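You operate a simulated robot arm through the tools that you are given. There is no shell and no other tool.

Carry out the task below with a simulated robot arm. There is one attempt and no reset: what you move stays moved.

Task
Empty the buffer slide, push it in and brush the buffer's bed clean.
Fine: the disc goes on the black mat; use the blue brush and put it back. Set down upright: blue brush. What is to be rubbed or washed off counts as gone when no trace of it is left.
Where things are to end (x, y in the base frame): blue-edged disc within 60 mm of [920, -370].
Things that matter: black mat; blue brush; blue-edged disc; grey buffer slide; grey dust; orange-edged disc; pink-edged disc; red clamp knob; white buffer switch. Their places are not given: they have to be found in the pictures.

The check looks at the end state, three seconds after you hand in, the way a careful person would. Anything else that was tipped, shoved, dropped, spilled or broken makes it a failure.

Robot
A 6-joint arm with a two-finger gripper, fixed in place. Base frame: the origin is on the floor under the middle of its stand, x ahead of it, y to its left, z up; the work surface is at about z = 850. Lengths are in mm, angles in rad, forces in N, time in s.
It reaches about 1298 mm from its shoulder. Its first joint turns from -2.601 to 2.601 rad. Payload 1.57 kg.
The TCP is the grasp point between the finger pads, 21 mm short of the fingertips. In the tool frame z runs along the fingers and y along their closing line. The gripper opens to 70 mm; its body begins 50 mm behind the TCP.
Orientation is told as [roll, pitch, yaw] about the base's x, y, z axes, in that order, counted from this pose: with the fingers straight down and closing along the base's y, the tool's x points along the base's -x, its y along +y and its z along -z.

Tools
- The arm moves only by the tool move_arm. Its argument "series" is a list of rows, each an object of numbers (a shift or turn left out is 0, a gripper value left out holds the last): "ax", "ay", "az": the turn, a rotation vector about the tool's x, y, z in rad; "dx", "dy", "dz": the shift along the tool's x, y, z in mm; "hand": the finger opening in mm, from 0 to 70. In form: [{"ax": .., "ay": .., "az": .., "dx": .., "dy": .., "dz": .., "hand": ..}, ...]. A call has 1 to 20 rows; each row shifts and turns the commanded pose from where the row before left it, along the tool's axes as they then stand. Rows are played at 5 a second. More than 50 mm and 0.15 rad between two rows, or a gripper value outside its range, and nothing of the call is played. A pose out of reach is approached as far as the arm can. The call stops where the force on the tool passes 50 N (or 10 N more than at its start, if that is more) or the arm is blocked; 0.2 s more then pass. Each finger travels about 103.7 mm/s and halts on what it meets, pressing with about 22 N; the grip force reading is that of the motor and also rises with nothing between the fingers. The clock runs only during rows and for 0.2 s after the last one: add rows that do not move to give the fingers time. The reply holds the time, the measured pose of the TCP, the force on the tool along the base axes, the opening and the grip force, in the units named above and with some noise, with the torque about the TCP (base axes, N m) and any sound that the robot's microphone picked up.
- Cameras (640 x 400 px; columns grow to the right, rows downward): "scene" is fixed at [399, 499.8, 1610.2]; the picture's right is [-0.79, -0.62, 0.00], its down [-0.36, 0.46, -0.81] and it looks along [0.50, -0.64, -0.59] (base axes); focal length 366 px, centre (320, 200). "wrist" rides on the gripper at [79, 4, -81] in the tool frame; the picture's right is [-0.05, 1.00, 0.00], its down [-0.67, -0.04, -0.74] and it looks along [-0.74, -0.04, 0.67] (tool axes); focal length 256 px, centre (320, 200).
- capture(camera): a new picture of that camera. The clock stands still meanwhile.
- move_column(by): slides the trunk up (or, below 0, down) by that many mm; the arm rides with it, the base frame stays. It gives what a move gives, with no picture.
- probe_pixels(camera, pixels): for up to 12 pixels [column, row] of the newest picture of that camera ("zoom" is the newest enlarged one), the place [x, y, z] in the base frame of the surface seen there, good to about 2 mm. The clock stands still meanwhile.
- zoom(camera, box): a new picture of the part [left, top, right, bottom] of that camera's present view, enlarged. The clock stands still meanwhile.
- sign_off(): hands the job in; it is judged then, once.

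Open the gripper and draw the arm clear of the work before you hand the job in, unless the task says otherwise.

The tools are called after "Request:" as a command line: name --argument value ..., lists and objects as JSON in quotes. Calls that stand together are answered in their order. move_arm: Moves the arm, as the interface text tells. Its arguments: {"type":"object","properties":{"series":{"type":"array"}},"required":["series"]} The other tools are called the same way: move_column (by) moves the trunk up or down; capture (camera) takes a picture; probe_pixels (camera, pixels) gives the place of the surface under pixels of a picture; zoom (camera, box) takes an enlarged picture of a part of a camera's view; sign_off () hands the job in.

At the start:

```text
time_s: 0.0
tool_pos: [616.8, -275.4, 1235.6]
ee_rot: [0.0, 0.0, 0.0]
ft_force: [-1.2, -0.3, -0.1]
wrist_torque: [0.01, -0.01, 0.04]
finger_gap: 70.0
finger_force: 0.0
trunk travel left (down, up): [-917.0, 53.0]
```

scene: 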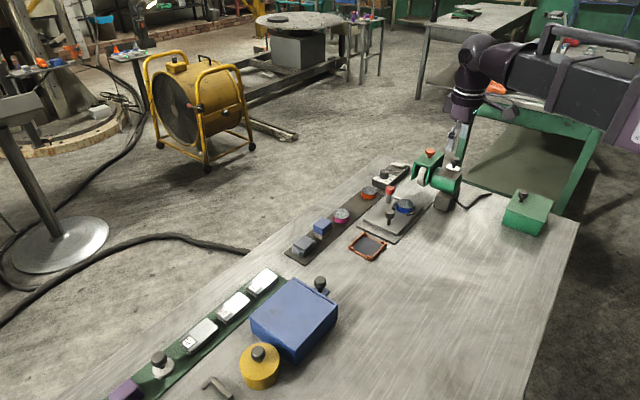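
wrist: 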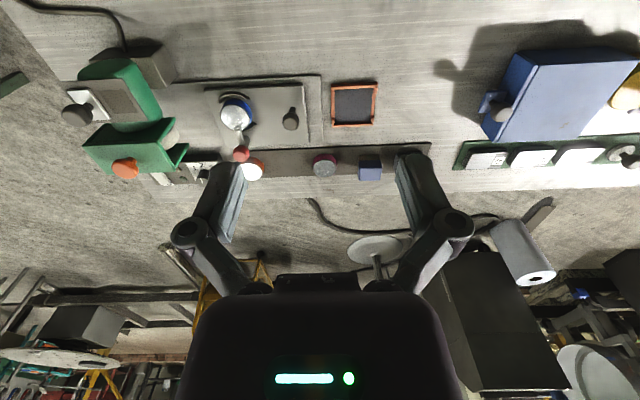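

I start by looking closer at the work area in both pictures: the buffer device appears around scene pixels (350-470, 140-270).

Request:
zoom --camera "scene" --box '[280, 140, 480, 270]'

Request:
zoom --camera "wrist" --box '[50, 40, 450, 200]'

```text
3.08 times, centred on (380, 205) of scene
```

zoom: 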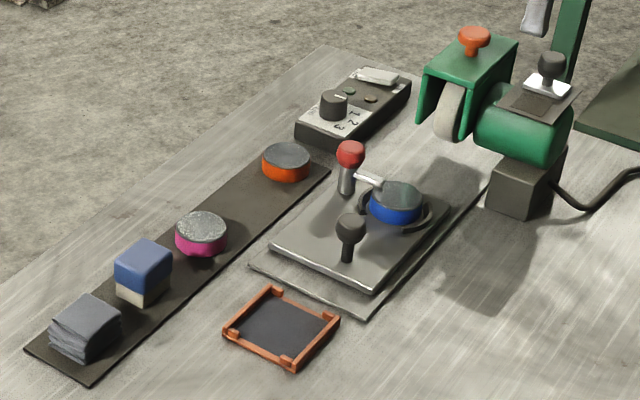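

```text
1.60 times, centred on (250, 120) of wrist
```

zoom: 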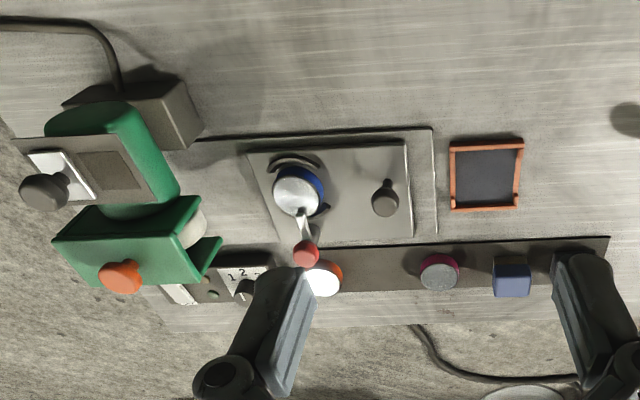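

The second zoom is the newest enlarged one, so I probe the main items in it: disc, clamp knob, slide knob, tray, brush, switch.

Request:
probe_pixels --camera "zoom" --pixels '[[298, 188], [305, 246], [385, 190], [485, 178], [440, 268], [512, 275], [323, 270], [45, 190], [80, 170], [120, 272], [340, 220], [430, 200]]'

Request:
probe_pixels --camera "scene" --pixels '[[405, 205], [390, 189], [390, 211], [368, 247], [322, 225], [342, 214], [305, 243], [369, 192], [385, 174], [398, 166], [452, 162], [430, 152]]'

```text
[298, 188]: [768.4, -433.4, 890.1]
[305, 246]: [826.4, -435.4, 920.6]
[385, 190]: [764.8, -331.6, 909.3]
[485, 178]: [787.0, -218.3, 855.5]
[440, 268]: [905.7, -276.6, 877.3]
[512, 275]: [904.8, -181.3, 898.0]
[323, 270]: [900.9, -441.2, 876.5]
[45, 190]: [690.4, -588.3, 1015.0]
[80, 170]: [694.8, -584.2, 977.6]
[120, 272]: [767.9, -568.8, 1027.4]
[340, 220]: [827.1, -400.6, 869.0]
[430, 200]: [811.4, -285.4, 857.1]
```

```text
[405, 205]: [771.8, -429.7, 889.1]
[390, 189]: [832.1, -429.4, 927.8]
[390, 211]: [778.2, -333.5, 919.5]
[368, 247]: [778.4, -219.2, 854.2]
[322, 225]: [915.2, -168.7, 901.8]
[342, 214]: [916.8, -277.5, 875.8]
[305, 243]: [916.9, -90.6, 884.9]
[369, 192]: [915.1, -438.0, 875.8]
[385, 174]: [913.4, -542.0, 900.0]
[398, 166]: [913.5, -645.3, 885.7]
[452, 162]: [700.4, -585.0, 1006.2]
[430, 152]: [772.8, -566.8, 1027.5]
```

The target [920, -370] lies on the dark strip between pink (y≈-277) and orange (y≈-438) discs, so the strip is the mat. I zoom in further on the slide, disc, clamp and machine.

Request:
zoom --camera "scene" --box '[355, 175, 445, 245]'

Request:
zoom --camera "scene" --box '[370, 140, 470, 215]'

Request:
zoom --camera "wrist" --box '[180, 60, 340, 180]'

Request:
zoom --camera "wrist" --box '[50, 50, 250, 200]'

```text
5.71 times, centred on (400, 210) of scene
```

zoom: 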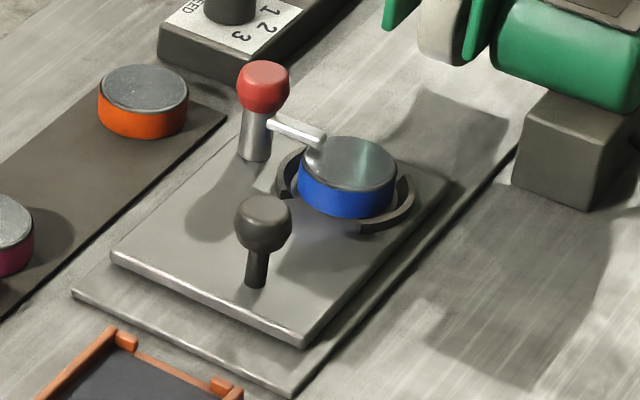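

```text
5.33 times, centred on (420, 178) of scene
```

zoom: 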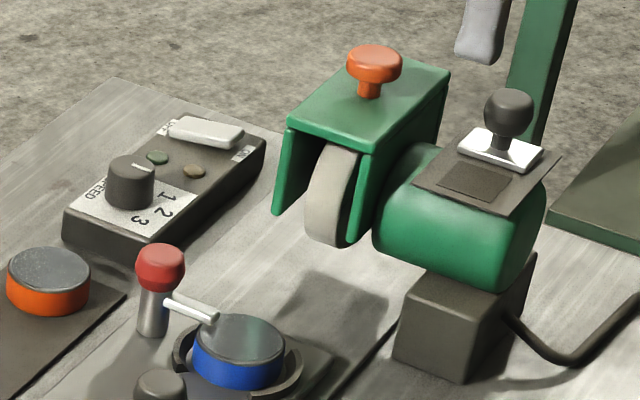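

```text
3.33 times, centred on (260, 120) of wrist
```

zoom: 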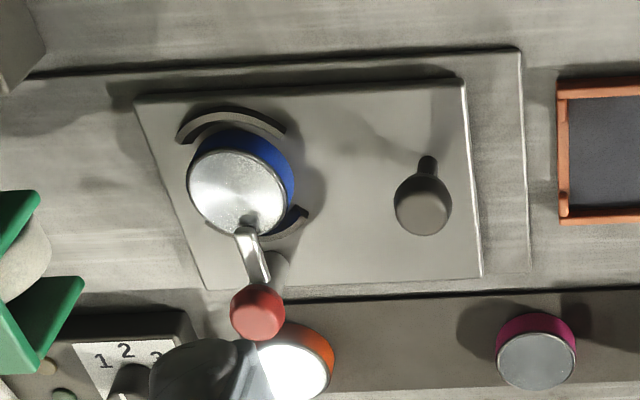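

```text
2.67 times, centred on (150, 125) of wrist
```

zoom: 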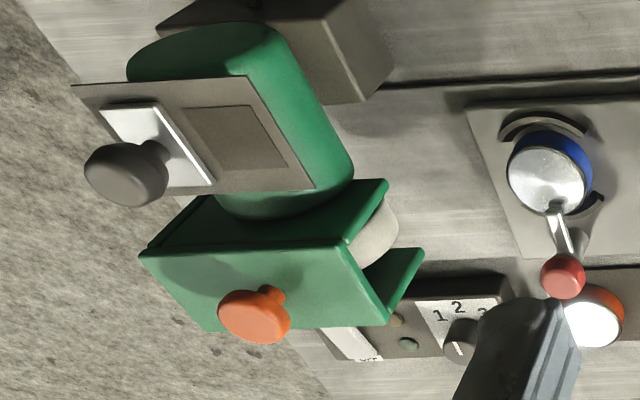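

The white rocker beside the speed dial (scene ~(398,166)) looks like the buffer switch; a lever with the red knob lies over the blue disc. I move the wrist camera in for a closer view of the slide and clamp.

Request:
move_arm --series '[{"dx": -2, "dy": -18.6, "dz": 25}, {"dx": -2, "dy": -18.6, "dz": 25}, {"dx": -2, "dy": -18.6, "dz": 25}, {"dx": -2, "dy": -18.6, "dz": 25}, {"dx": -2, "dy": -18.6, "dz": 25}, {"dx": -2, "dy": -18.6, "dz": 25}, {"dx": -2, "dy": -18.6, "dz": 25}, {"dx": -2, "dy": -18.6, "dz": 25}, {}]'

Request:
capture --camera "wrist"

Request:
capture --camera "scene"

```text
time_s: 2.0
tool_pos: [630.7, -422.4, 1235.3]
ee_rot: [0.0, 0.0, -0.001]
ft_force: [0.7, 1.2, 0.2]
wrist_torque: [0.0, 0.0, -0.03]
finger_gap: 69.9
finger_force: 0.0
out of reach, approached as far as the arm can: row 1, 2, 3, 4, 5, 6, 7, 8
trunk travel left (down, up): [-917.0, 53.0]
```

```text
taken
```

wrist: 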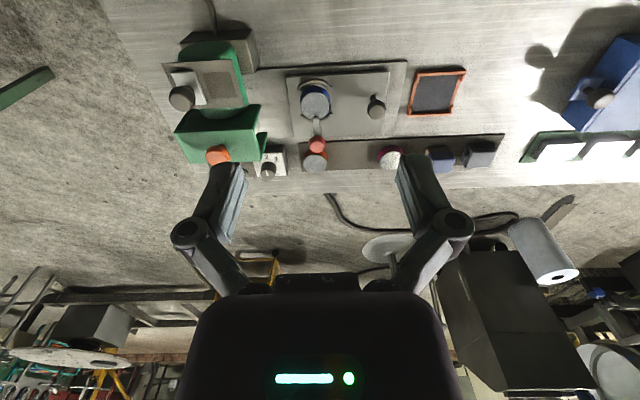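

```text
taken
```

scene: 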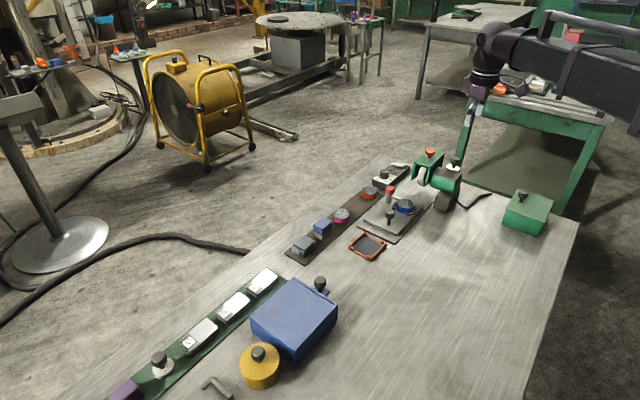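

The arm cannot go lower from this trunk height, so I lower the trunk by 200 mm (TCP then ~1035, clear of the bench and machine).

Request:
move_column --by -200

Request:
capture --camera "wrist"

Request:
capture --camera "scene"

```text
time_s: 4.2
tool_pos: [631.6, -423.2, 1034.8]
ee_rot: [0.0, -0.001, -0.001]
ft_force: [0.2, 0.0, 0.0]
wrist_torque: [0.0, 0.02, 0.01]
finger_gap: 69.9
finger_force: 0.0
trunk travel left (down, up): [-717.0, 253.0]
```

```text
taken
```

wrist: 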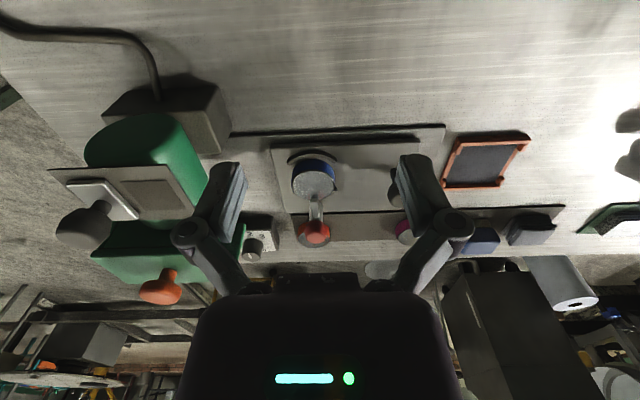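

```text
taken
```

scene: 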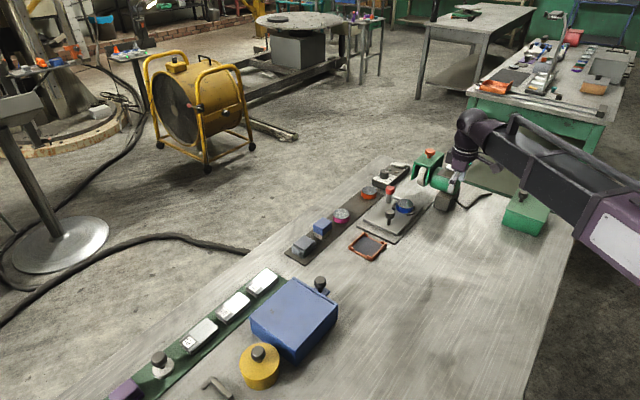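

I check a no-move row to see the commanded pose holds, and zoom the wrist view onto the clamp/disc (pixels ~(270-460, 130-260)).

Request:
move_arm --series '[{}]'

Request:
zoom --camera "wrist" --box '[230, 110, 430, 260]'

```text
time_s: 4.6
tool_pos: [631.1, -424.2, 1036.2]
ee_rot: [0.0, 0.001, -0.001]
ft_force: [-0.5, -0.4, -0.4]
wrist_torque: [0.0, -0.04, -0.01]
finger_gap: 69.9
finger_force: 0.1
trunk travel left (down, up): [-717.0, 253.0]
```

```text
2.67 times, centred on (330, 185) of wrist
```

zoom: 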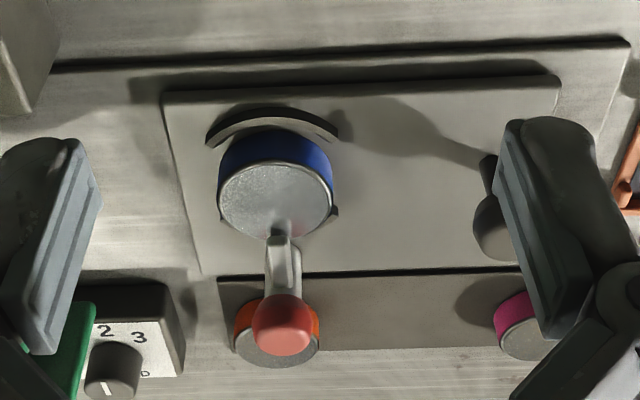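

I take a tight scene zoom at the clamp (pixels ~(380-415, 180-220)) to judge its mechanism.

Request:
zoom --camera "scene" --box '[378, 178, 426, 208]'

Request:
zoom --camera "scene" --box '[365, 155, 445, 205]'

```text
13.33 times, centred on (402, 193) of scene
```

zoom: 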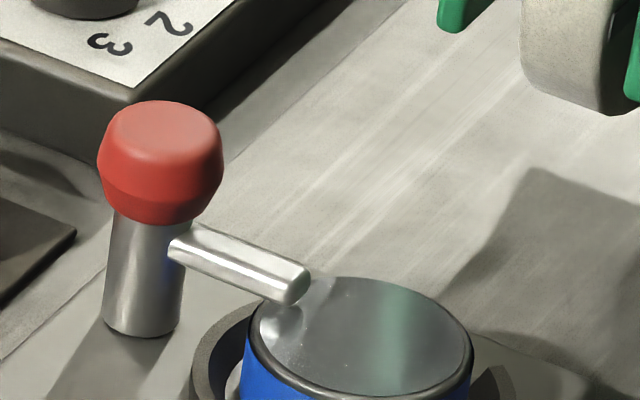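

```text
8.00 times, centred on (405, 180) of scene
```

zoom: 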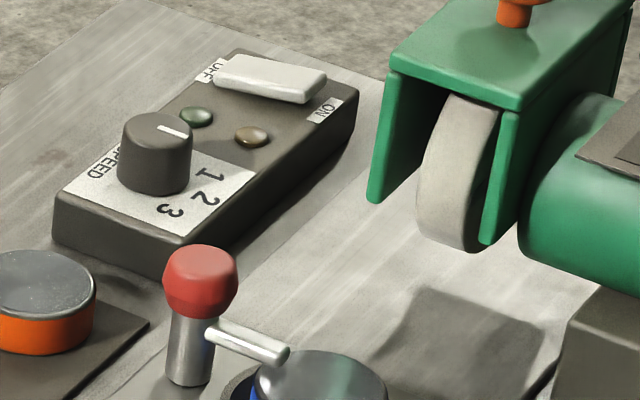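

The rocker has OFF/ON labels and no sound of running was reported. I probe the clamp's knob, post, arm and disc geometry in the latest zoom.

Request:
probe_pixels --camera "zoom" --pixels '[[200, 262], [200, 300], [170, 285], [235, 285], [190, 345], [188, 378], [220, 332], [250, 343], [280, 355], [320, 375], [230, 72], [310, 92]]'

Request:
zoom --camera "scene" --box '[360, 180, 450, 250]'

```text
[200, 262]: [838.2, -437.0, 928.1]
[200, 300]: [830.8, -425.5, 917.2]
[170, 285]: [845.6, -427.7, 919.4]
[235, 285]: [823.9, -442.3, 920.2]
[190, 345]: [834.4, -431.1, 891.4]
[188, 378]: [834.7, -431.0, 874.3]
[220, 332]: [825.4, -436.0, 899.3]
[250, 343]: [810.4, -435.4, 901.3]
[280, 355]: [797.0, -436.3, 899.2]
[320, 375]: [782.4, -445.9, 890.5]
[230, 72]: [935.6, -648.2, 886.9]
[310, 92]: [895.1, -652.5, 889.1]
```

```text
5.71 times, centred on (405, 215) of scene
```

zoom: 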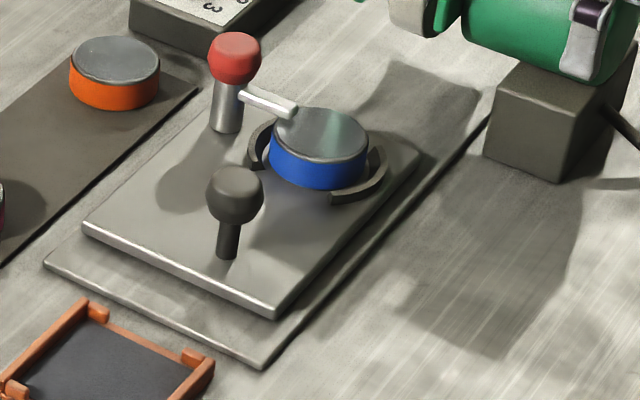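

I probe the disc rim, holder ring, slide edges, slide knob and bed edges in this newest zoom.

Request:
probe_pixels --camera "zoom" --pixels '[[322, 135], [272, 140], [367, 140], [325, 110], [318, 162], [85, 226], [277, 315], [415, 155], [46, 263], [262, 365], [236, 185], [229, 240]]'

Request:
probe_pixels --camera "zoom" --pixels '[[300, 345], [150, 300], [265, 135], [378, 178], [340, 200], [430, 90], [440, 130], [475, 90], [270, 300], [180, 250], [10, 250], [210, 360]]'

```text
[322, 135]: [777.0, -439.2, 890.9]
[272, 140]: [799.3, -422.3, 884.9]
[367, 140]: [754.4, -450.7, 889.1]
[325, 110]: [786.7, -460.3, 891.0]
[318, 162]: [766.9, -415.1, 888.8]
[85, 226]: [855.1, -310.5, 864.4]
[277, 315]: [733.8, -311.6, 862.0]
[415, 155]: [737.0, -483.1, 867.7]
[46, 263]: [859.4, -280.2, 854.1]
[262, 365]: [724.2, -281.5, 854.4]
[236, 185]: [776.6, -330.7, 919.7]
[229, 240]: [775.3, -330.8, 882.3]
```

```text
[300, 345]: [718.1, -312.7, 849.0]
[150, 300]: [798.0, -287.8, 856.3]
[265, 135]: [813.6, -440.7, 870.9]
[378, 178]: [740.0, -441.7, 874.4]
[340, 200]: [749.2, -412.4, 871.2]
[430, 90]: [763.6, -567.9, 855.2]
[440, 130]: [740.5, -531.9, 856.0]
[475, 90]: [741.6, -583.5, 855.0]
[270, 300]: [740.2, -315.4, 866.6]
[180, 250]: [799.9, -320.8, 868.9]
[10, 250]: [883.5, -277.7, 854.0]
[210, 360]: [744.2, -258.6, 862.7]
```

Geometry found: disc centre ≈(776,-438) top z≈890 r≈23; clamp post ≈(837,-436), knob z 910–930, arm at z≈900 pointing −x; slide top z≈867, bed z≈855. I go above the red knob first, staying at z≈1036.

Request:
move_arm --series '[{"dx": -34.3, "dy": -2}, {"dx": -34.3, "dy": -2}, {"dx": -34.3, "dy": -2}, {"dx": -34.3, "dy": -2}, {"dx": -34.3, "dy": -2}, {"dx": -34.3, "dy": -2}, {}, {}]'

Request:
capture --camera "wrist"

Request:
capture --camera "scene"

```text
time_s: 6.4
tool_pos: [836.2, -437.2, 1035.6]
ee_rot: [0.0, -0.001, 0.001]
ft_force: [-0.3, -0.8, -0.1]
wrist_torque: [-0.02, -0.01, 0.01]
finger_gap: 69.8
finger_force: 0.0
trunk travel left (down, up): [-717.0, 253.0]
```

```text
taken
```

wrist: 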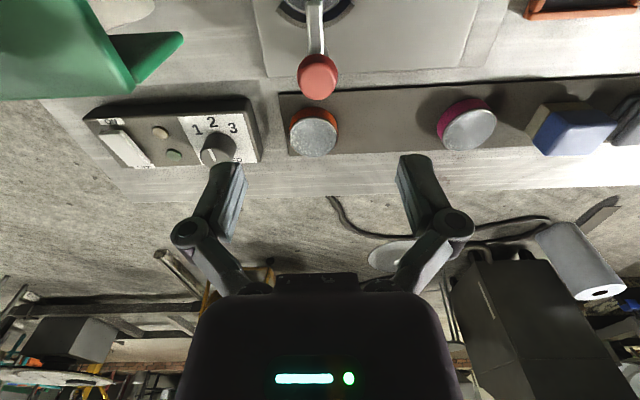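

```text
taken
```

scene: 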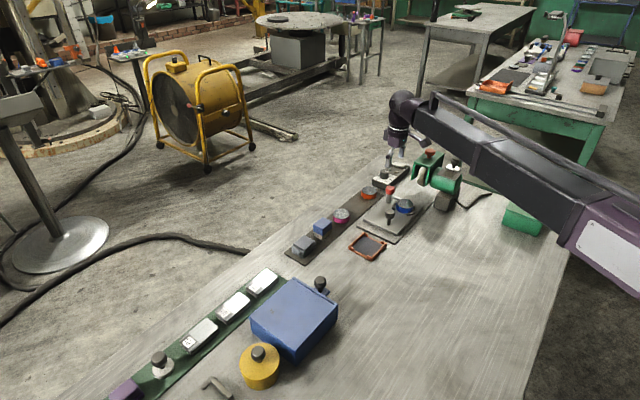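

I probe the knob and the clamp arm in the wrist view for a more precise centre before lowering.

Request:
probe_pixels --camera "wrist" --pixels '[[317, 80], [298, 80], [337, 80], [317, 62], [316, 40], [312, 12], [270, 50], [214, 150], [130, 150], [110, 135], [160, 133], [175, 153]]'

Request:
zoom --camera "wrist" --box '[70, 80, 290, 220]'

```text
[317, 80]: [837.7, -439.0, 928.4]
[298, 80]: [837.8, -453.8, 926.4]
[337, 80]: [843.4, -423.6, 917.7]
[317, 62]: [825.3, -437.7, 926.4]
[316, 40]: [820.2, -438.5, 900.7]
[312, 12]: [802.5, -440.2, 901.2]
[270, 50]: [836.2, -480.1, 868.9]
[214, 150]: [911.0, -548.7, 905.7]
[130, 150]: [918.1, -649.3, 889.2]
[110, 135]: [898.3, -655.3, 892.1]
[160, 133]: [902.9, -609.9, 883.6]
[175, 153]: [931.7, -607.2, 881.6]
```

```text
2.86 times, centred on (180, 150) of wrist
```

zoom: 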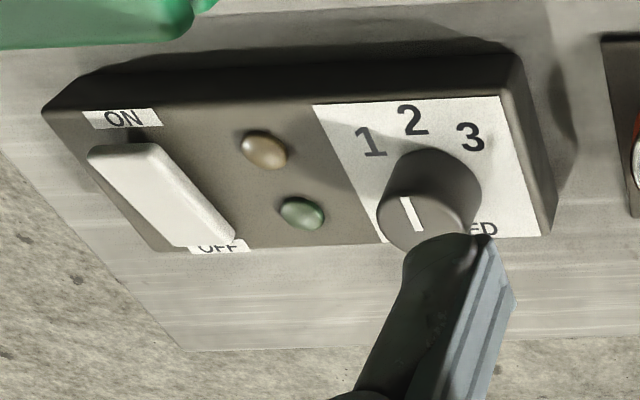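

The rocker is down on the OFF side (z 887 vs 892), so the buffer is off. Knob centre ≈(838,-438.7); I lower over it to z≈921 with the gripper open.

Request:
move_arm --series '[{"dx": -2, "dy": -1.3, "dz": 28}, {"dz": 28}, {"dz": 28}, {"dz": 20}, {"dz": 10.5}, {}]'

Request:
capture --camera "wrist"

Request:
zoom --camera "scene" --box '[350, 130, 450, 230]'

```text
time_s: 7.8
tool_pos: [836.5, -438.0, 1035.3]
ee_rot: [0.0, -0.001, -0.002]
ft_force: [-0.8, 0.5, 0.8]
wrist_torque: [-0.02, 0.01, 0.05]
finger_gap: 69.8
finger_force: 0.1
out of reach, approached as far as the arm can: row 1, 2, 3, 4, 5
trunk travel left (down, up): [-717.0, 253.0]
```

```text
taken
```

wrist: 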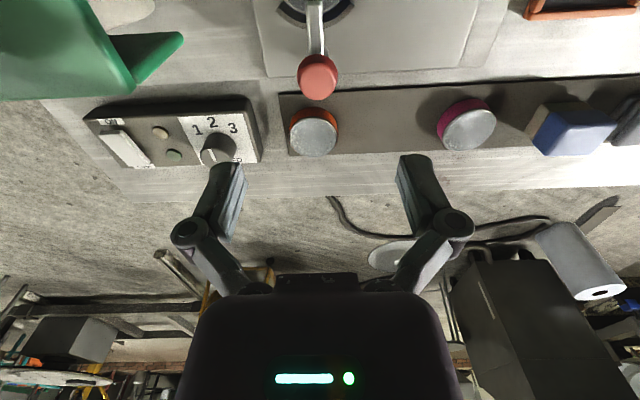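

```text
4.00 times, centred on (400, 180) of scene
```

zoom: 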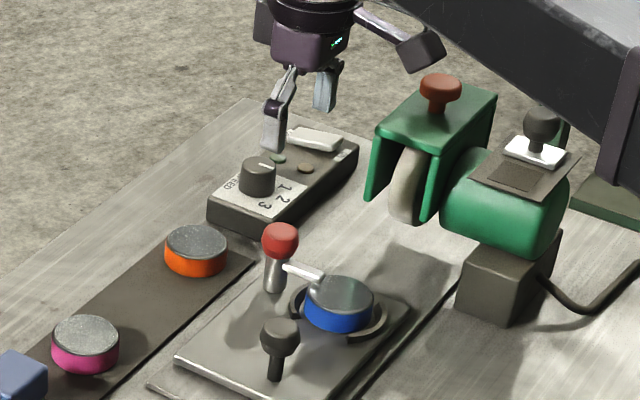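

Downward arm motion is again refused, so the trunk must do the lowering. TCP is at (836.5,-438), right over the knob; I lower the trunk 80 mm first and check alignment.

Request:
move_column --by -80

Request:
zoom --camera "scene" --box '[350, 130, 450, 230]'

Request:
capture --camera "wrist"

```text
time_s: 8.9
tool_pos: [837.3, -437.8, 956.0]
ee_rot: [0.001, -0.001, 0.0]
ft_force: [0.4, -0.9, 0.6]
wrist_torque: [-0.01, -0.03, -0.01]
finger_gap: 70.0
finger_force: 0.2
trunk travel left (down, up): [-637.0, 333.0]
```

```text
4.00 times, centred on (400, 180) of scene
```

zoom: 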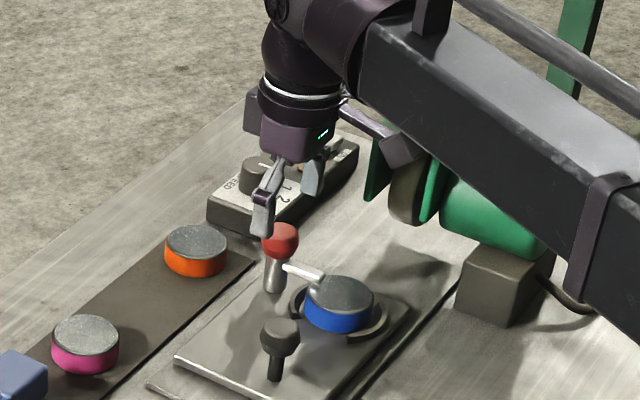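

```text
taken
```

wrist: 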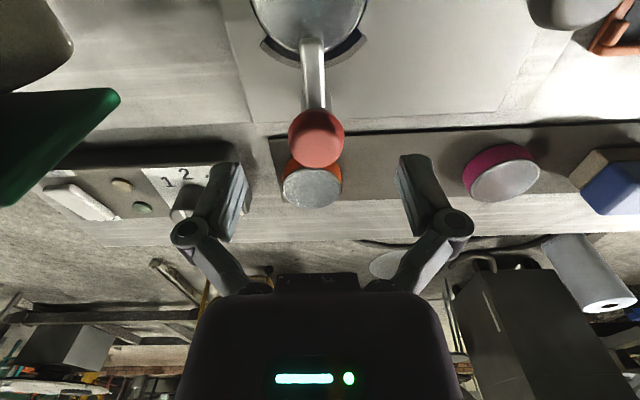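

The knob is centred between the fingers. Before lowering more I check the height of the forearm over the bench by probing it in the scene.

Request:
capture --camera "scene"

Request:
probe_pixels --camera "scene" --pixels '[[450, 160], [480, 180], [520, 190], [540, 220], [600, 220], [600, 260], [635, 240], [420, 145]]'

```text
taken
```

scene: 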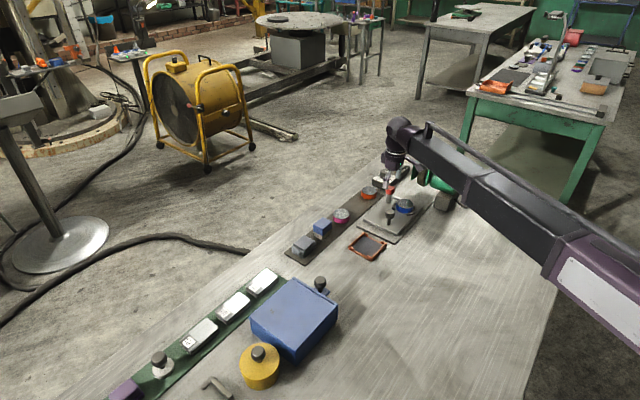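

```text
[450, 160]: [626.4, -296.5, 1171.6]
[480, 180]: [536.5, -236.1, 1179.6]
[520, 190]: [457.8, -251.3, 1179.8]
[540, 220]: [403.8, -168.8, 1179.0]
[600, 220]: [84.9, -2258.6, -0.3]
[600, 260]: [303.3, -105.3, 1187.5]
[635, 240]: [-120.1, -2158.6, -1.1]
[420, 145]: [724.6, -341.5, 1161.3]
```

The forearm is level at top z≈1180, well above everything here. I lower another 35 mm so the pads surround the red knob.

Request:
move_column --by -35

Request:
zoom --camera "scene" --box '[360, 150, 430, 220]'

Request:
capture --camera "wrist"

```text
time_s: 9.7
tool_pos: [837.3, -438.4, 920.6]
ee_rot: [0.0, 0.001, 0.001]
ft_force: [-1.4, 0.1, -0.7]
wrist_torque: [-0.01, 0.0, -0.02]
finger_gap: 70.2
finger_force: 0.0
trunk travel left (down, up): [-602.0, 368.0]
```

```text
5.71 times, centred on (395, 185) of scene
```

zoom: 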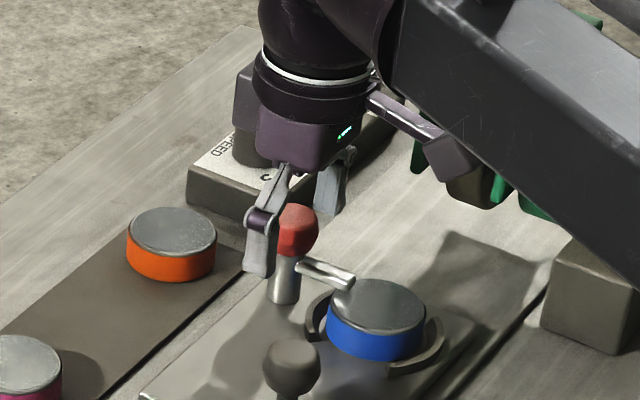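

```text
taken
```

wrist: 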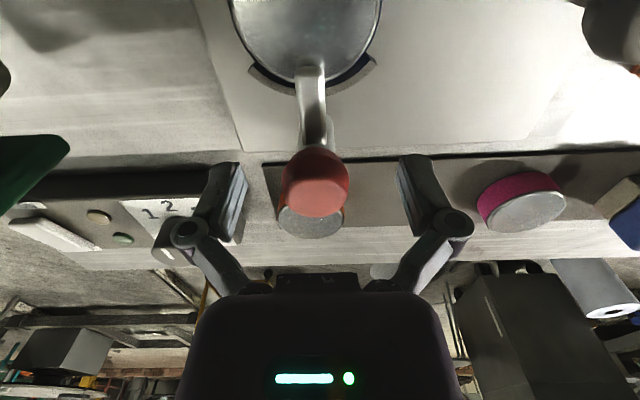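

The knob sits between the fingers. I close on it gently in steps.

Request:
move_arm --series '[{"hand": 45}, {"hand": 36}, {"hand": 30}, {"hand": 26}, {"hand": 24}, {}]'

Request:
zoom --camera "scene" --box '[360, 150, 430, 220]'

```text
time_s: 11.1
tool_pos: [835.8, -439.4, 920.2]
ee_rot: [0.001, 0.001, -0.003]
ft_force: [1.3, -12.2, 5.4]
wrist_torque: [-0.29, -0.13, -0.01]
finger_gap: 33.6
finger_force: 6.9
trunk travel left (down, up): [-602.0, 368.0]
```

```text
5.71 times, centred on (395, 185) of scene
```

zoom: 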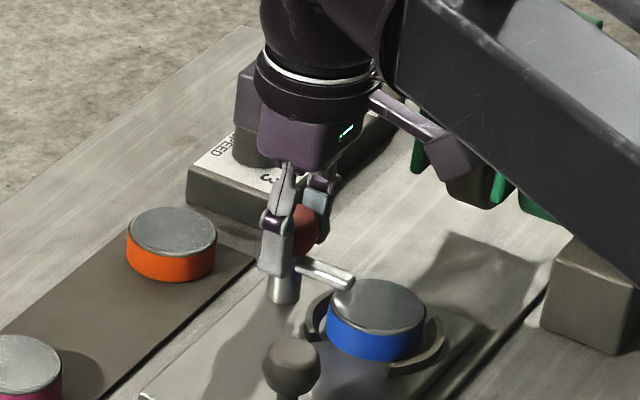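

The gap halted at 33.6 mm with a −12 N side force, meaning the −y finger met the knob first. I wait a moment with the same command and read again.

Request:
move_arm --series '[{"hand": 24}, {}, {}]'

Request:
capture --camera "wrist"

```text
time_s: 11.9
tool_pos: [835.6, -438.2, 920.4]
ee_rot: [-0.001, 0.0, -0.001]
ft_force: [1.5, -14.0, 4.5]
wrist_torque: [-0.27, -0.06, -0.06]
finger_gap: 34.0
finger_force: 8.0
trunk travel left (down, up): [-602.0, 368.0]
```

```text
taken
```

wrist: 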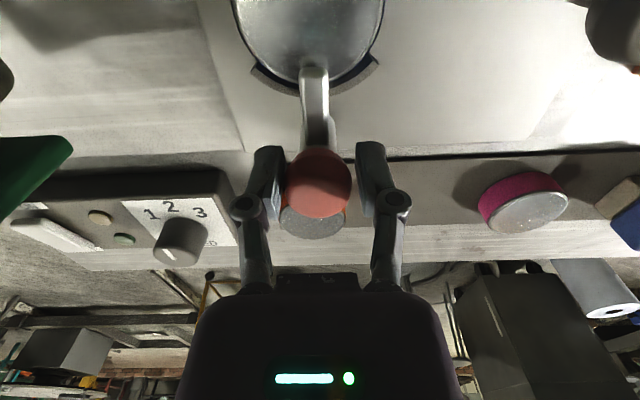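

Wrist view shows the left finger touching the knob at (282,190) while the right one still has a gap at (352-357,190). I open slightly, shift 2 mm to −y and close again.

Request:
move_arm --series '[{"hand": 42}, {"dy": -2}, {"hand": 34}, {"hand": 28}, {"hand": 22}, {}, {}]'

Request:
capture --camera "wrist"

```text
time_s: 13.5
tool_pos: [835.2, -440.6, 920.4]
ee_rot: [0.0, 0.002, 0.0]
ft_force: [-0.6, -0.7, 1.0]
wrist_torque: [-0.03, -0.03, -0.04]
finger_gap: 31.4
finger_force: 31.8
trunk travel left (down, up): [-602.0, 368.0]
```

```text
taken
```

wrist: 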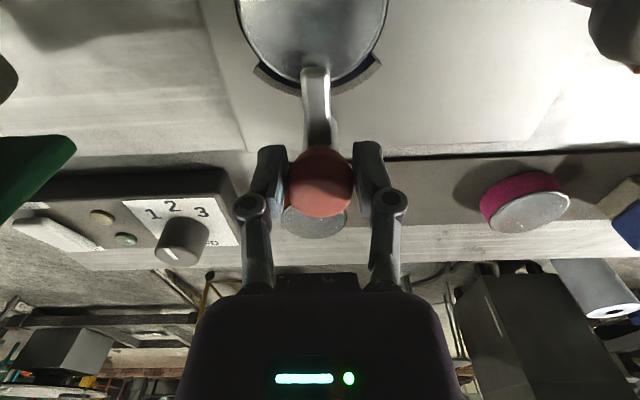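

Now both fingers grip the knob (31.4 mm, 31.8 N) with no side force. I try a small twist (az +0.1) to see whether the clamp swings about its post.

Request:
move_arm --series '[{"az": 0.05}, {"az": 0.05}, {}]'

Request:
capture --camera "wrist"

Request:
zoom --camera "scene" --box '[360, 150, 430, 220]'

```text
time_s: 14.3
tool_pos: [835.9, -439.4, 920.6]
ee_rot: [-0.001, 0.002, -0.102]
ft_force: [2.9, -3.3, 3.2]
wrist_torque: [-0.08, 0.08, 0.03]
finger_gap: 31.5
finger_force: 32.5
trunk travel left (down, up): [-602.0, 368.0]
```

```text
taken
```

wrist: 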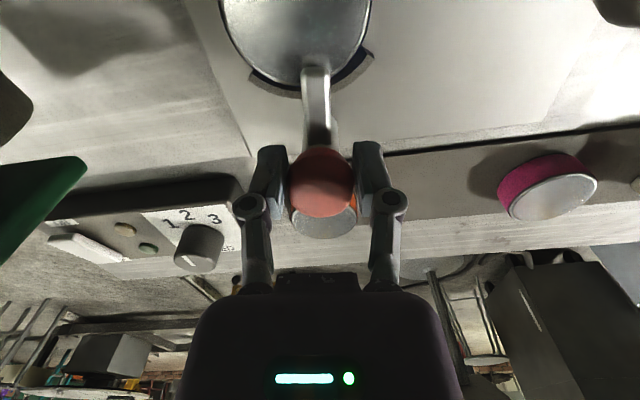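

```text
5.71 times, centred on (395, 185) of scene
```

zoom: 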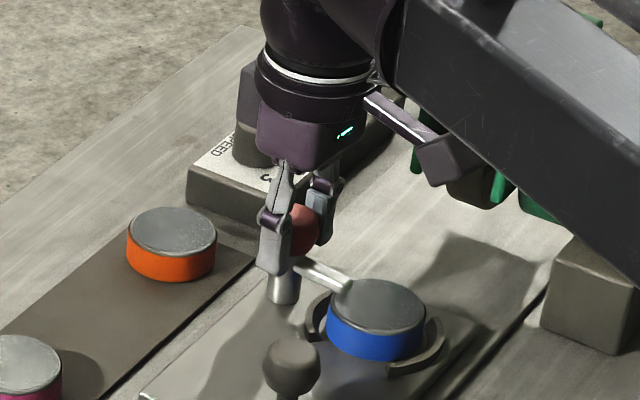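

The clamp arm turned with the gripper (torque only 0.03 N·m), so it swings freely. I keep turning in the same direction, watching forces.

Request:
move_arm --series '[{"az": 0.1}, {"az": 0.1}, {"az": 0.1}, {"az": 0.1}, {}]'

Request:
zoom --camera "scene" --box '[360, 150, 430, 220]'

```text
time_s: 15.5
tool_pos: [837.5, -438.9, 920.6]
ee_rot: [-0.002, 0.001, -0.5]
ft_force: [3.7, 3.3, 3.0]
wrist_torque: [0.1, -0.11, 0.0]
finger_gap: 31.3
finger_force: 32.1
trunk travel left (down, up): [-602.0, 368.0]
```

```text
5.71 times, centred on (395, 185) of scene
```

zoom: 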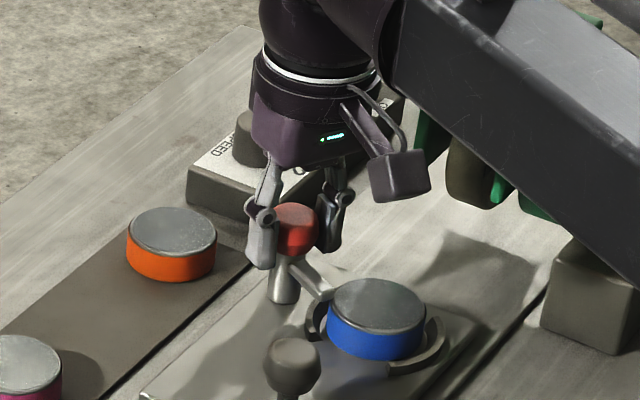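

The arm is swinging off the disc (tip now at zoom (330,290)); forces stay small. I continue the turn toward about 1.4 rad.

Request:
move_arm --series '[{"az": 0.1}, {"az": 0.1}, {"az": 0.1}, {"az": 0.1}, {"az": 0.1}, {}]'

Request:
zoom --camera "scene" --box '[360, 150, 430, 220]'

```text
time_s: 16.9
tool_pos: [837.6, -439.5, 920.9]
ee_rot: [0.001, -0.003, -1.0]
ft_force: [11.6, 3.2, 7.0]
wrist_torque: [0.3, 0.04, 0.05]
finger_gap: 31.4
finger_force: 31.9
trunk travel left (down, up): [-602.0, 368.0]
```

```text
5.71 times, centred on (395, 185) of scene
```

zoom: 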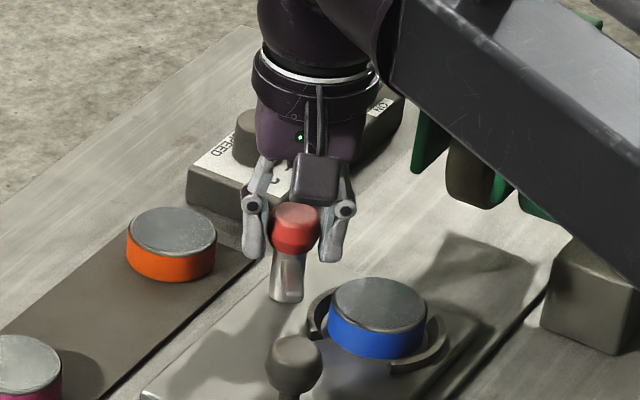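

Arm now points roughly +y; a +11.6 N x-force says the post axis is ~1–2 mm further in +x. I correct that and turn about 0.4 rad more.

Request:
move_arm --series '[{"dx": -0.8, "dy": 1.2, "az": 0.1}, {"az": 0.1}, {"az": 0.1}, {"az": 0.1}, {}]'

Request:
zoom --camera "scene" --box '[360, 150, 430, 220]'

```text
time_s: 18.1
tool_pos: [839.3, -439.4, 920.6]
ee_rot: [0.002, -0.002, -1.402]
ft_force: [15.8, 0.3, 10.8]
wrist_torque: [-0.16, -0.24, 0.07]
finger_gap: 31.3
finger_force: 31.7
trunk travel left (down, up): [-602.0, 368.0]
```

```text
5.71 times, centred on (395, 185) of scene
```

zoom: 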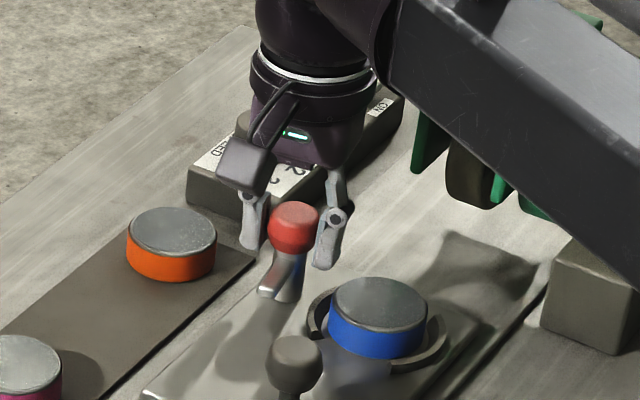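

The clamp arm now points toward +y (tip at zoom (268,290)), clear of the disc. I open the fingers to release the knob and raise the trunk.

Request:
move_arm --series '[{"hand": 40}, {"hand": 50}, {}]'

Request:
move_column --by 60

Request:
zoom --camera "scene" --box '[360, 150, 430, 220]'

```text
time_s: 18.9
tool_pos: [838.1, -439.1, 919.4]
ee_rot: [0.001, 0.0, -1.4]
ft_force: [1.3, -0.1, 0.1]
wrist_torque: [0.0, 0.0, 0.02]
finger_gap: 50.2
finger_force: 0.1
trunk travel left (down, up): [-602.0, 368.0]
```

```text
time_s: 19.9
tool_pos: [838.3, -440.3, 981.1]
ee_rot: [-0.001, 0.001, -1.399]
ft_force: [-0.6, -0.4, -0.3]
wrist_torque: [0.01, -0.03, 0.02]
finger_gap: 49.8
finger_force: 0.1
trunk travel left (down, up): [-662.0, 308.0]
```

```text
5.71 times, centred on (395, 185) of scene
```

zoom: 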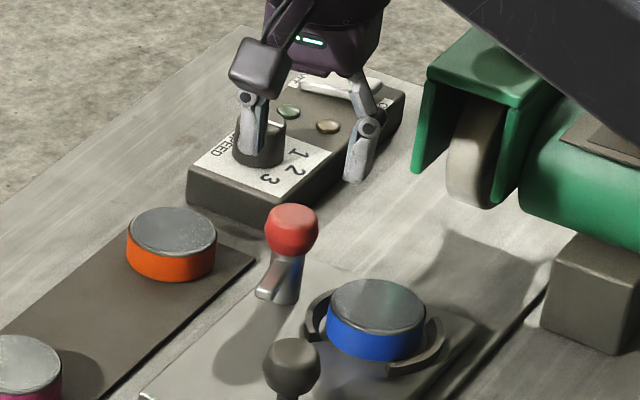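

The disc is free. I turn the gripper back to yaw 0 and move above the disc (x≈776, y≈-438), then look again.

Request:
move_arm --series '[{"az": -0.14, "hand": 70}, {"az": -0.14}, {"az": -0.14}, {"az": -0.14}, {"az": -0.14}, {"az": -0.14}, {"az": -0.14}, {"az": -0.14}, {"az": -0.14}, {"az": -0.14}, {"dx": 30}, {"dx": 32, "dy": 1}, {}, {}]'

Request:
capture --camera "wrist"

Request:
zoom --camera "scene" --box '[360, 150, 450, 240]'

```text
time_s: 22.9
tool_pos: [776.2, -437.3, 980.6]
ee_rot: [0.001, 0.0, -0.001]
ft_force: [-0.5, -0.2, -0.8]
wrist_torque: [-0.04, 0.01, 0.03]
finger_gap: 69.9
finger_force: 0.0
trunk travel left (down, up): [-662.0, 308.0]
```

```text
taken
```

wrist: 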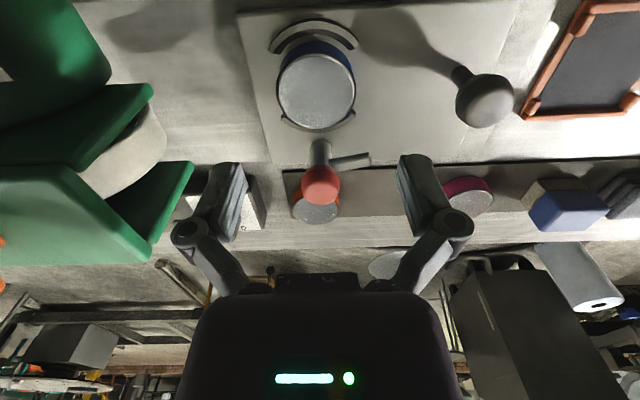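

```text
4.44 times, centred on (405, 195) of scene
```

zoom: 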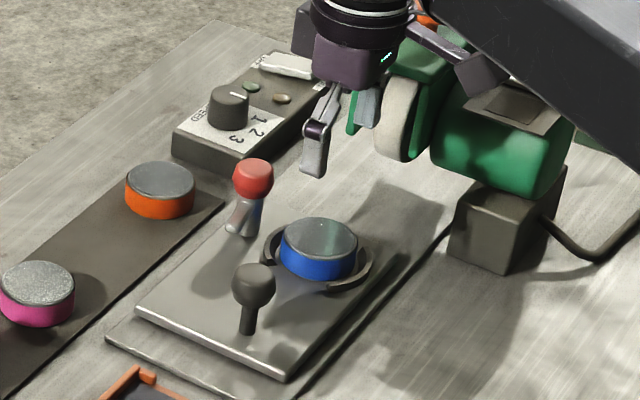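

I probe the disc rim, ring arcs, wheel guard and knob in this wrist view for exact placement and clearances.

Request:
probe_pixels --camera "wrist" --pixels '[[280, 88], [352, 88], [316, 58], [316, 120], [316, 88], [285, 125], [350, 122], [272, 45], [355, 42], [150, 92], [192, 175], [165, 140]]'

Request:
zoom --camera "wrist" --box '[220, 0, 420, 150]'

```text
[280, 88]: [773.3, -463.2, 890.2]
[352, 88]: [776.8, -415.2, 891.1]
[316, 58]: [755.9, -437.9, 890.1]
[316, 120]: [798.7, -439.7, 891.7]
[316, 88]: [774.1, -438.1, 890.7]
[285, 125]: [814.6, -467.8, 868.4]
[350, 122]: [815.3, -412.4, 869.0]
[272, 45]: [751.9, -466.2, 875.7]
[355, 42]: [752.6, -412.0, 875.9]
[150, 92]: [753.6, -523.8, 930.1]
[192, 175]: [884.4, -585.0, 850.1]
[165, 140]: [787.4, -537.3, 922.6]
```

```text
2.67 times, centred on (320, 75) of wrist
```

zoom: 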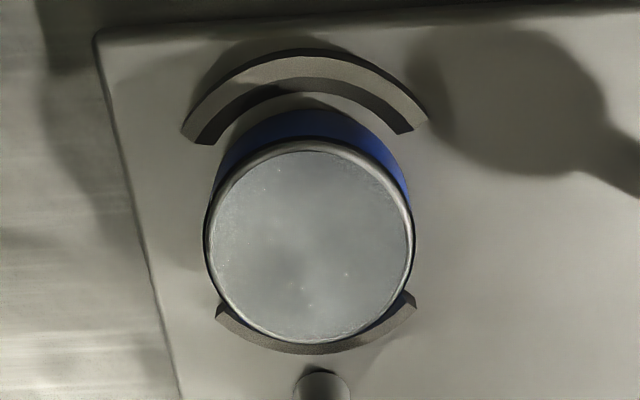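

Disc centre ≈(777,-439), diameter ≈48–50, with the ring arcs on the ±x sides, so closing along y fits the gaps. I adjust 1–2 mm and lower the trunk 60 mm, checking clearance to the wheel guard (nearest y≈-524).

Request:
move_arm --series '[{"dx": -0.8, "dy": -1.7}, {}]'

Request:
move_column --by -60

Request:
capture --camera "wrist"

Request:
zoom --camera "scene" --box '[360, 150, 450, 240]'

```text
time_s: 23.5
tool_pos: [776.1, -439.7, 980.8]
ee_rot: [0.0, 0.0, -0.001]
ft_force: [-0.1, 0.1, -0.8]
wrist_torque: [0.0, -0.05, -0.02]
finger_gap: 70.1
finger_force: 0.0
trunk travel left (down, up): [-662.0, 308.0]
```

```text
time_s: 24.5
tool_pos: [776.2, -439.0, 920.9]
ee_rot: [0.002, -0.001, 0.0]
ft_force: [-0.5, 0.8, 0.0]
wrist_torque: [-0.01, 0.02, 0.04]
finger_gap: 70.1
finger_force: 0.1
trunk travel left (down, up): [-602.0, 368.0]
```

```text
taken
```

wrist: 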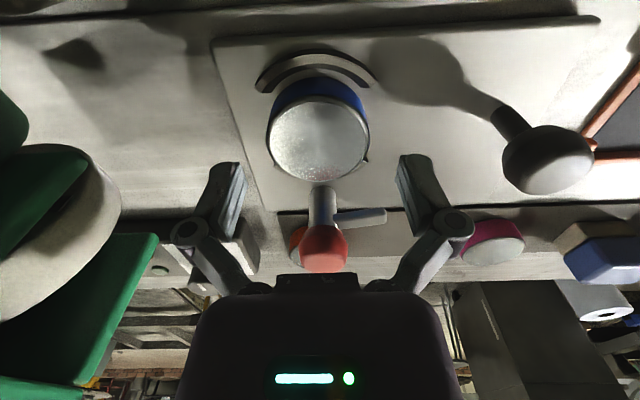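

```text
4.44 times, centred on (405, 195) of scene
```

zoom: 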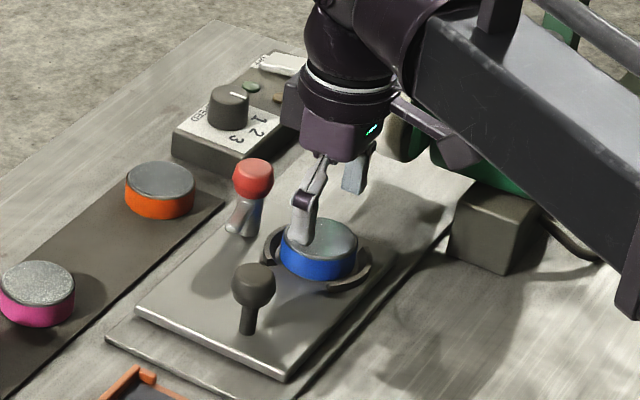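

Clearances look fine: red knob top (930) stays below the gripper body (≥943). I lower 27 mm so the fingertips are ~4 mm above the slide plate.

Request:
move_column --by -27

Request:
zoom --camera "scene" --box '[370, 160, 440, 230]'

Request:
capture --camera "wrist"

```text
time_s: 25.3
tool_pos: [777.7, -439.7, 893.0]
ee_rot: [0.002, -0.002, 0.001]
ft_force: [-0.4, -0.1, -0.1]
wrist_torque: [-0.01, 0.02, -0.01]
finger_gap: 69.8
finger_force: 0.1
trunk travel left (down, up): [-575.0, 395.0]
```

```text
5.71 times, centred on (405, 195) of scene
```

zoom: 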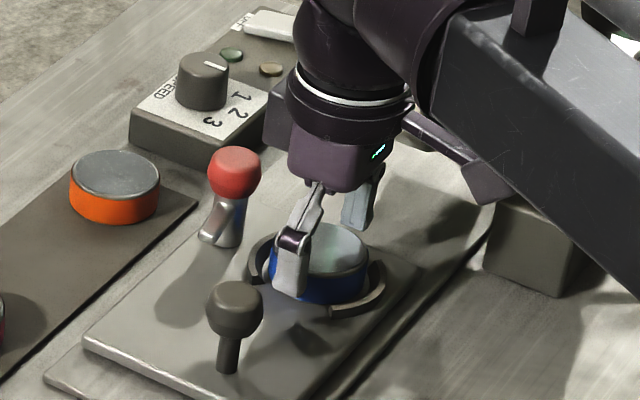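

```text
taken
```

wrist: 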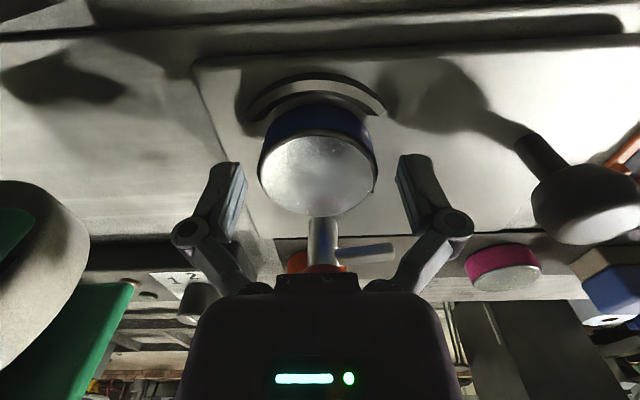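

The disc (wrist px 258–378) sits centred between the fingers (240–400). I close on it.

Request:
move_arm --series '[{"hand": 58}, {"hand": 53}, {"hand": 50}, {"hand": 47}, {"hand": 44}, {"hand": 40}, {}, {}]'

Request:
capture --camera "wrist"

```text
time_s: 27.1
tool_pos: [776.9, -439.0, 893.3]
ee_rot: [-0.001, 0.0, -0.001]
ft_force: [1.0, -3.2, 3.3]
wrist_torque: [-0.09, 0.0, 0.07]
finger_gap: 53.3
finger_force: 22.4
trunk travel left (down, up): [-575.0, 395.0]
```

```text
taken
```

wrist: 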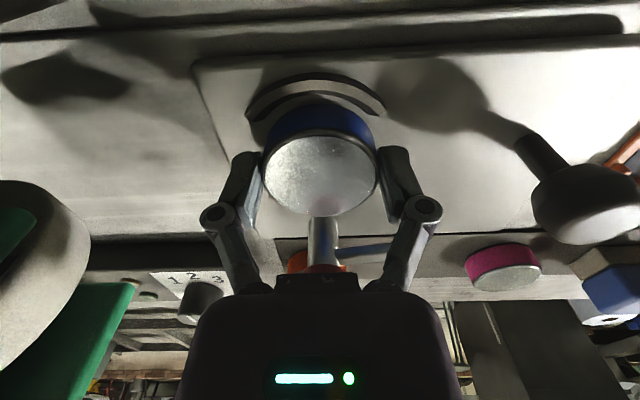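

Gripped at 53.3 mm with 22 N. I lift 30 mm and check that the disc comes along.

Request:
move_column --by 30

Request:
zoom --camera "scene" --box '[370, 150, 440, 220]'

Request:
capture --camera "wrist"

```text
time_s: 27.8
tool_pos: [777.1, -438.2, 922.5]
ee_rot: [0.0, 0.0, 0.0]
ft_force: [0.6, -0.4, -3.5]
wrist_torque: [0.0, 0.01, -0.02]
finger_gap: 53.6
finger_force: 21.7
trunk travel left (down, up): [-605.0, 365.0]
```

```text
5.71 times, centred on (405, 185) of scene
```

zoom: 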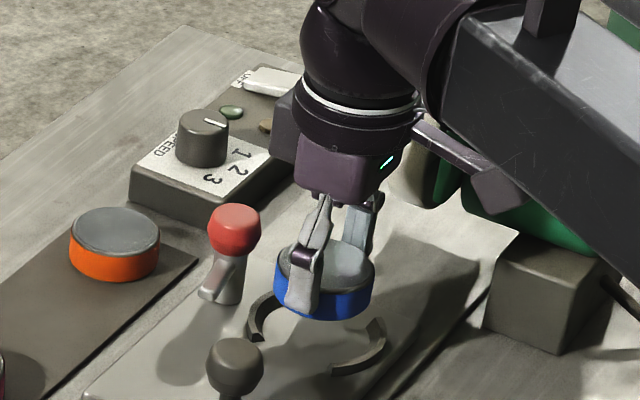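

```text
taken
```

wrist: 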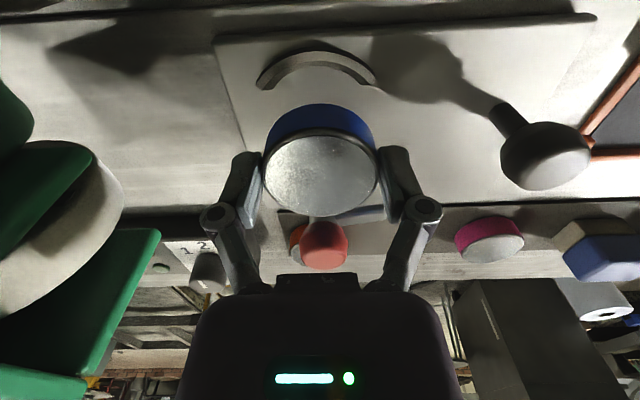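

The disc is held (−3.5 N load). I raise it above the red knob and probe the mat and neighbouring discs to plan the placement.

Request:
move_column --by 60

Request:
zoom --camera "scene" --box '[280, 170, 400, 270]'

```text
time_s: 28.8
tool_pos: [778.0, -439.3, 983.9]
ee_rot: [-0.001, -0.001, -0.001]
ft_force: [0.6, 0.3, -3.6]
wrist_torque: [-0.01, 0.04, 0.03]
finger_gap: 53.3
finger_force: 21.8
trunk travel left (down, up): [-665.0, 305.0]
```

```text
4.00 times, centred on (340, 220) of scene
```

zoom: 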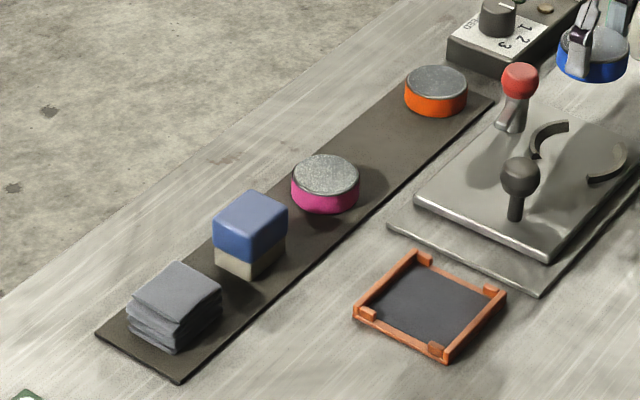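

Request:
probe_pixels --camera "zoom" --pixels '[[435, 80], [408, 88], [465, 88], [325, 175], [294, 178], [357, 178], [250, 215], [375, 145], [335, 140], [425, 170], [490, 97], [181, 380]]'

Request:
probe_pixels --camera "zoom" --pixels '[[100, 333], [213, 235], [287, 208], [250, 193], [245, 235], [218, 255], [250, 262], [282, 245], [390, 118], [400, 140], [360, 165], [430, 300]]'

```text
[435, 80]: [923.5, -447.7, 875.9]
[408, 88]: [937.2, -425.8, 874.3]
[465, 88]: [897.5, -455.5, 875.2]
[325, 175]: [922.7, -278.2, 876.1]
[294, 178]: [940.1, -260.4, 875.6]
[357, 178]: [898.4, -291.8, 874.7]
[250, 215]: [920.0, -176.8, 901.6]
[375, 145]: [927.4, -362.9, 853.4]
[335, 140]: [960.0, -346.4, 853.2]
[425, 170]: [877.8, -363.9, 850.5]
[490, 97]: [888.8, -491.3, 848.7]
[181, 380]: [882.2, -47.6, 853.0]
```

```text
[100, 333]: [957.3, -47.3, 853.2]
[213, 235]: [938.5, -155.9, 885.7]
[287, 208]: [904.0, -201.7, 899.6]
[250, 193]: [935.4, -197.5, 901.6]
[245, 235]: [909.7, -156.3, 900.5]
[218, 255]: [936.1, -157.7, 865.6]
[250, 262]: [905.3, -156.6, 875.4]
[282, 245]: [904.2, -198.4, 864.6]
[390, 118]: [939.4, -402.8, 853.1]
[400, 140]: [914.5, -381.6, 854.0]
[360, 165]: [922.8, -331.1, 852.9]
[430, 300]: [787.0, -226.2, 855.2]
```

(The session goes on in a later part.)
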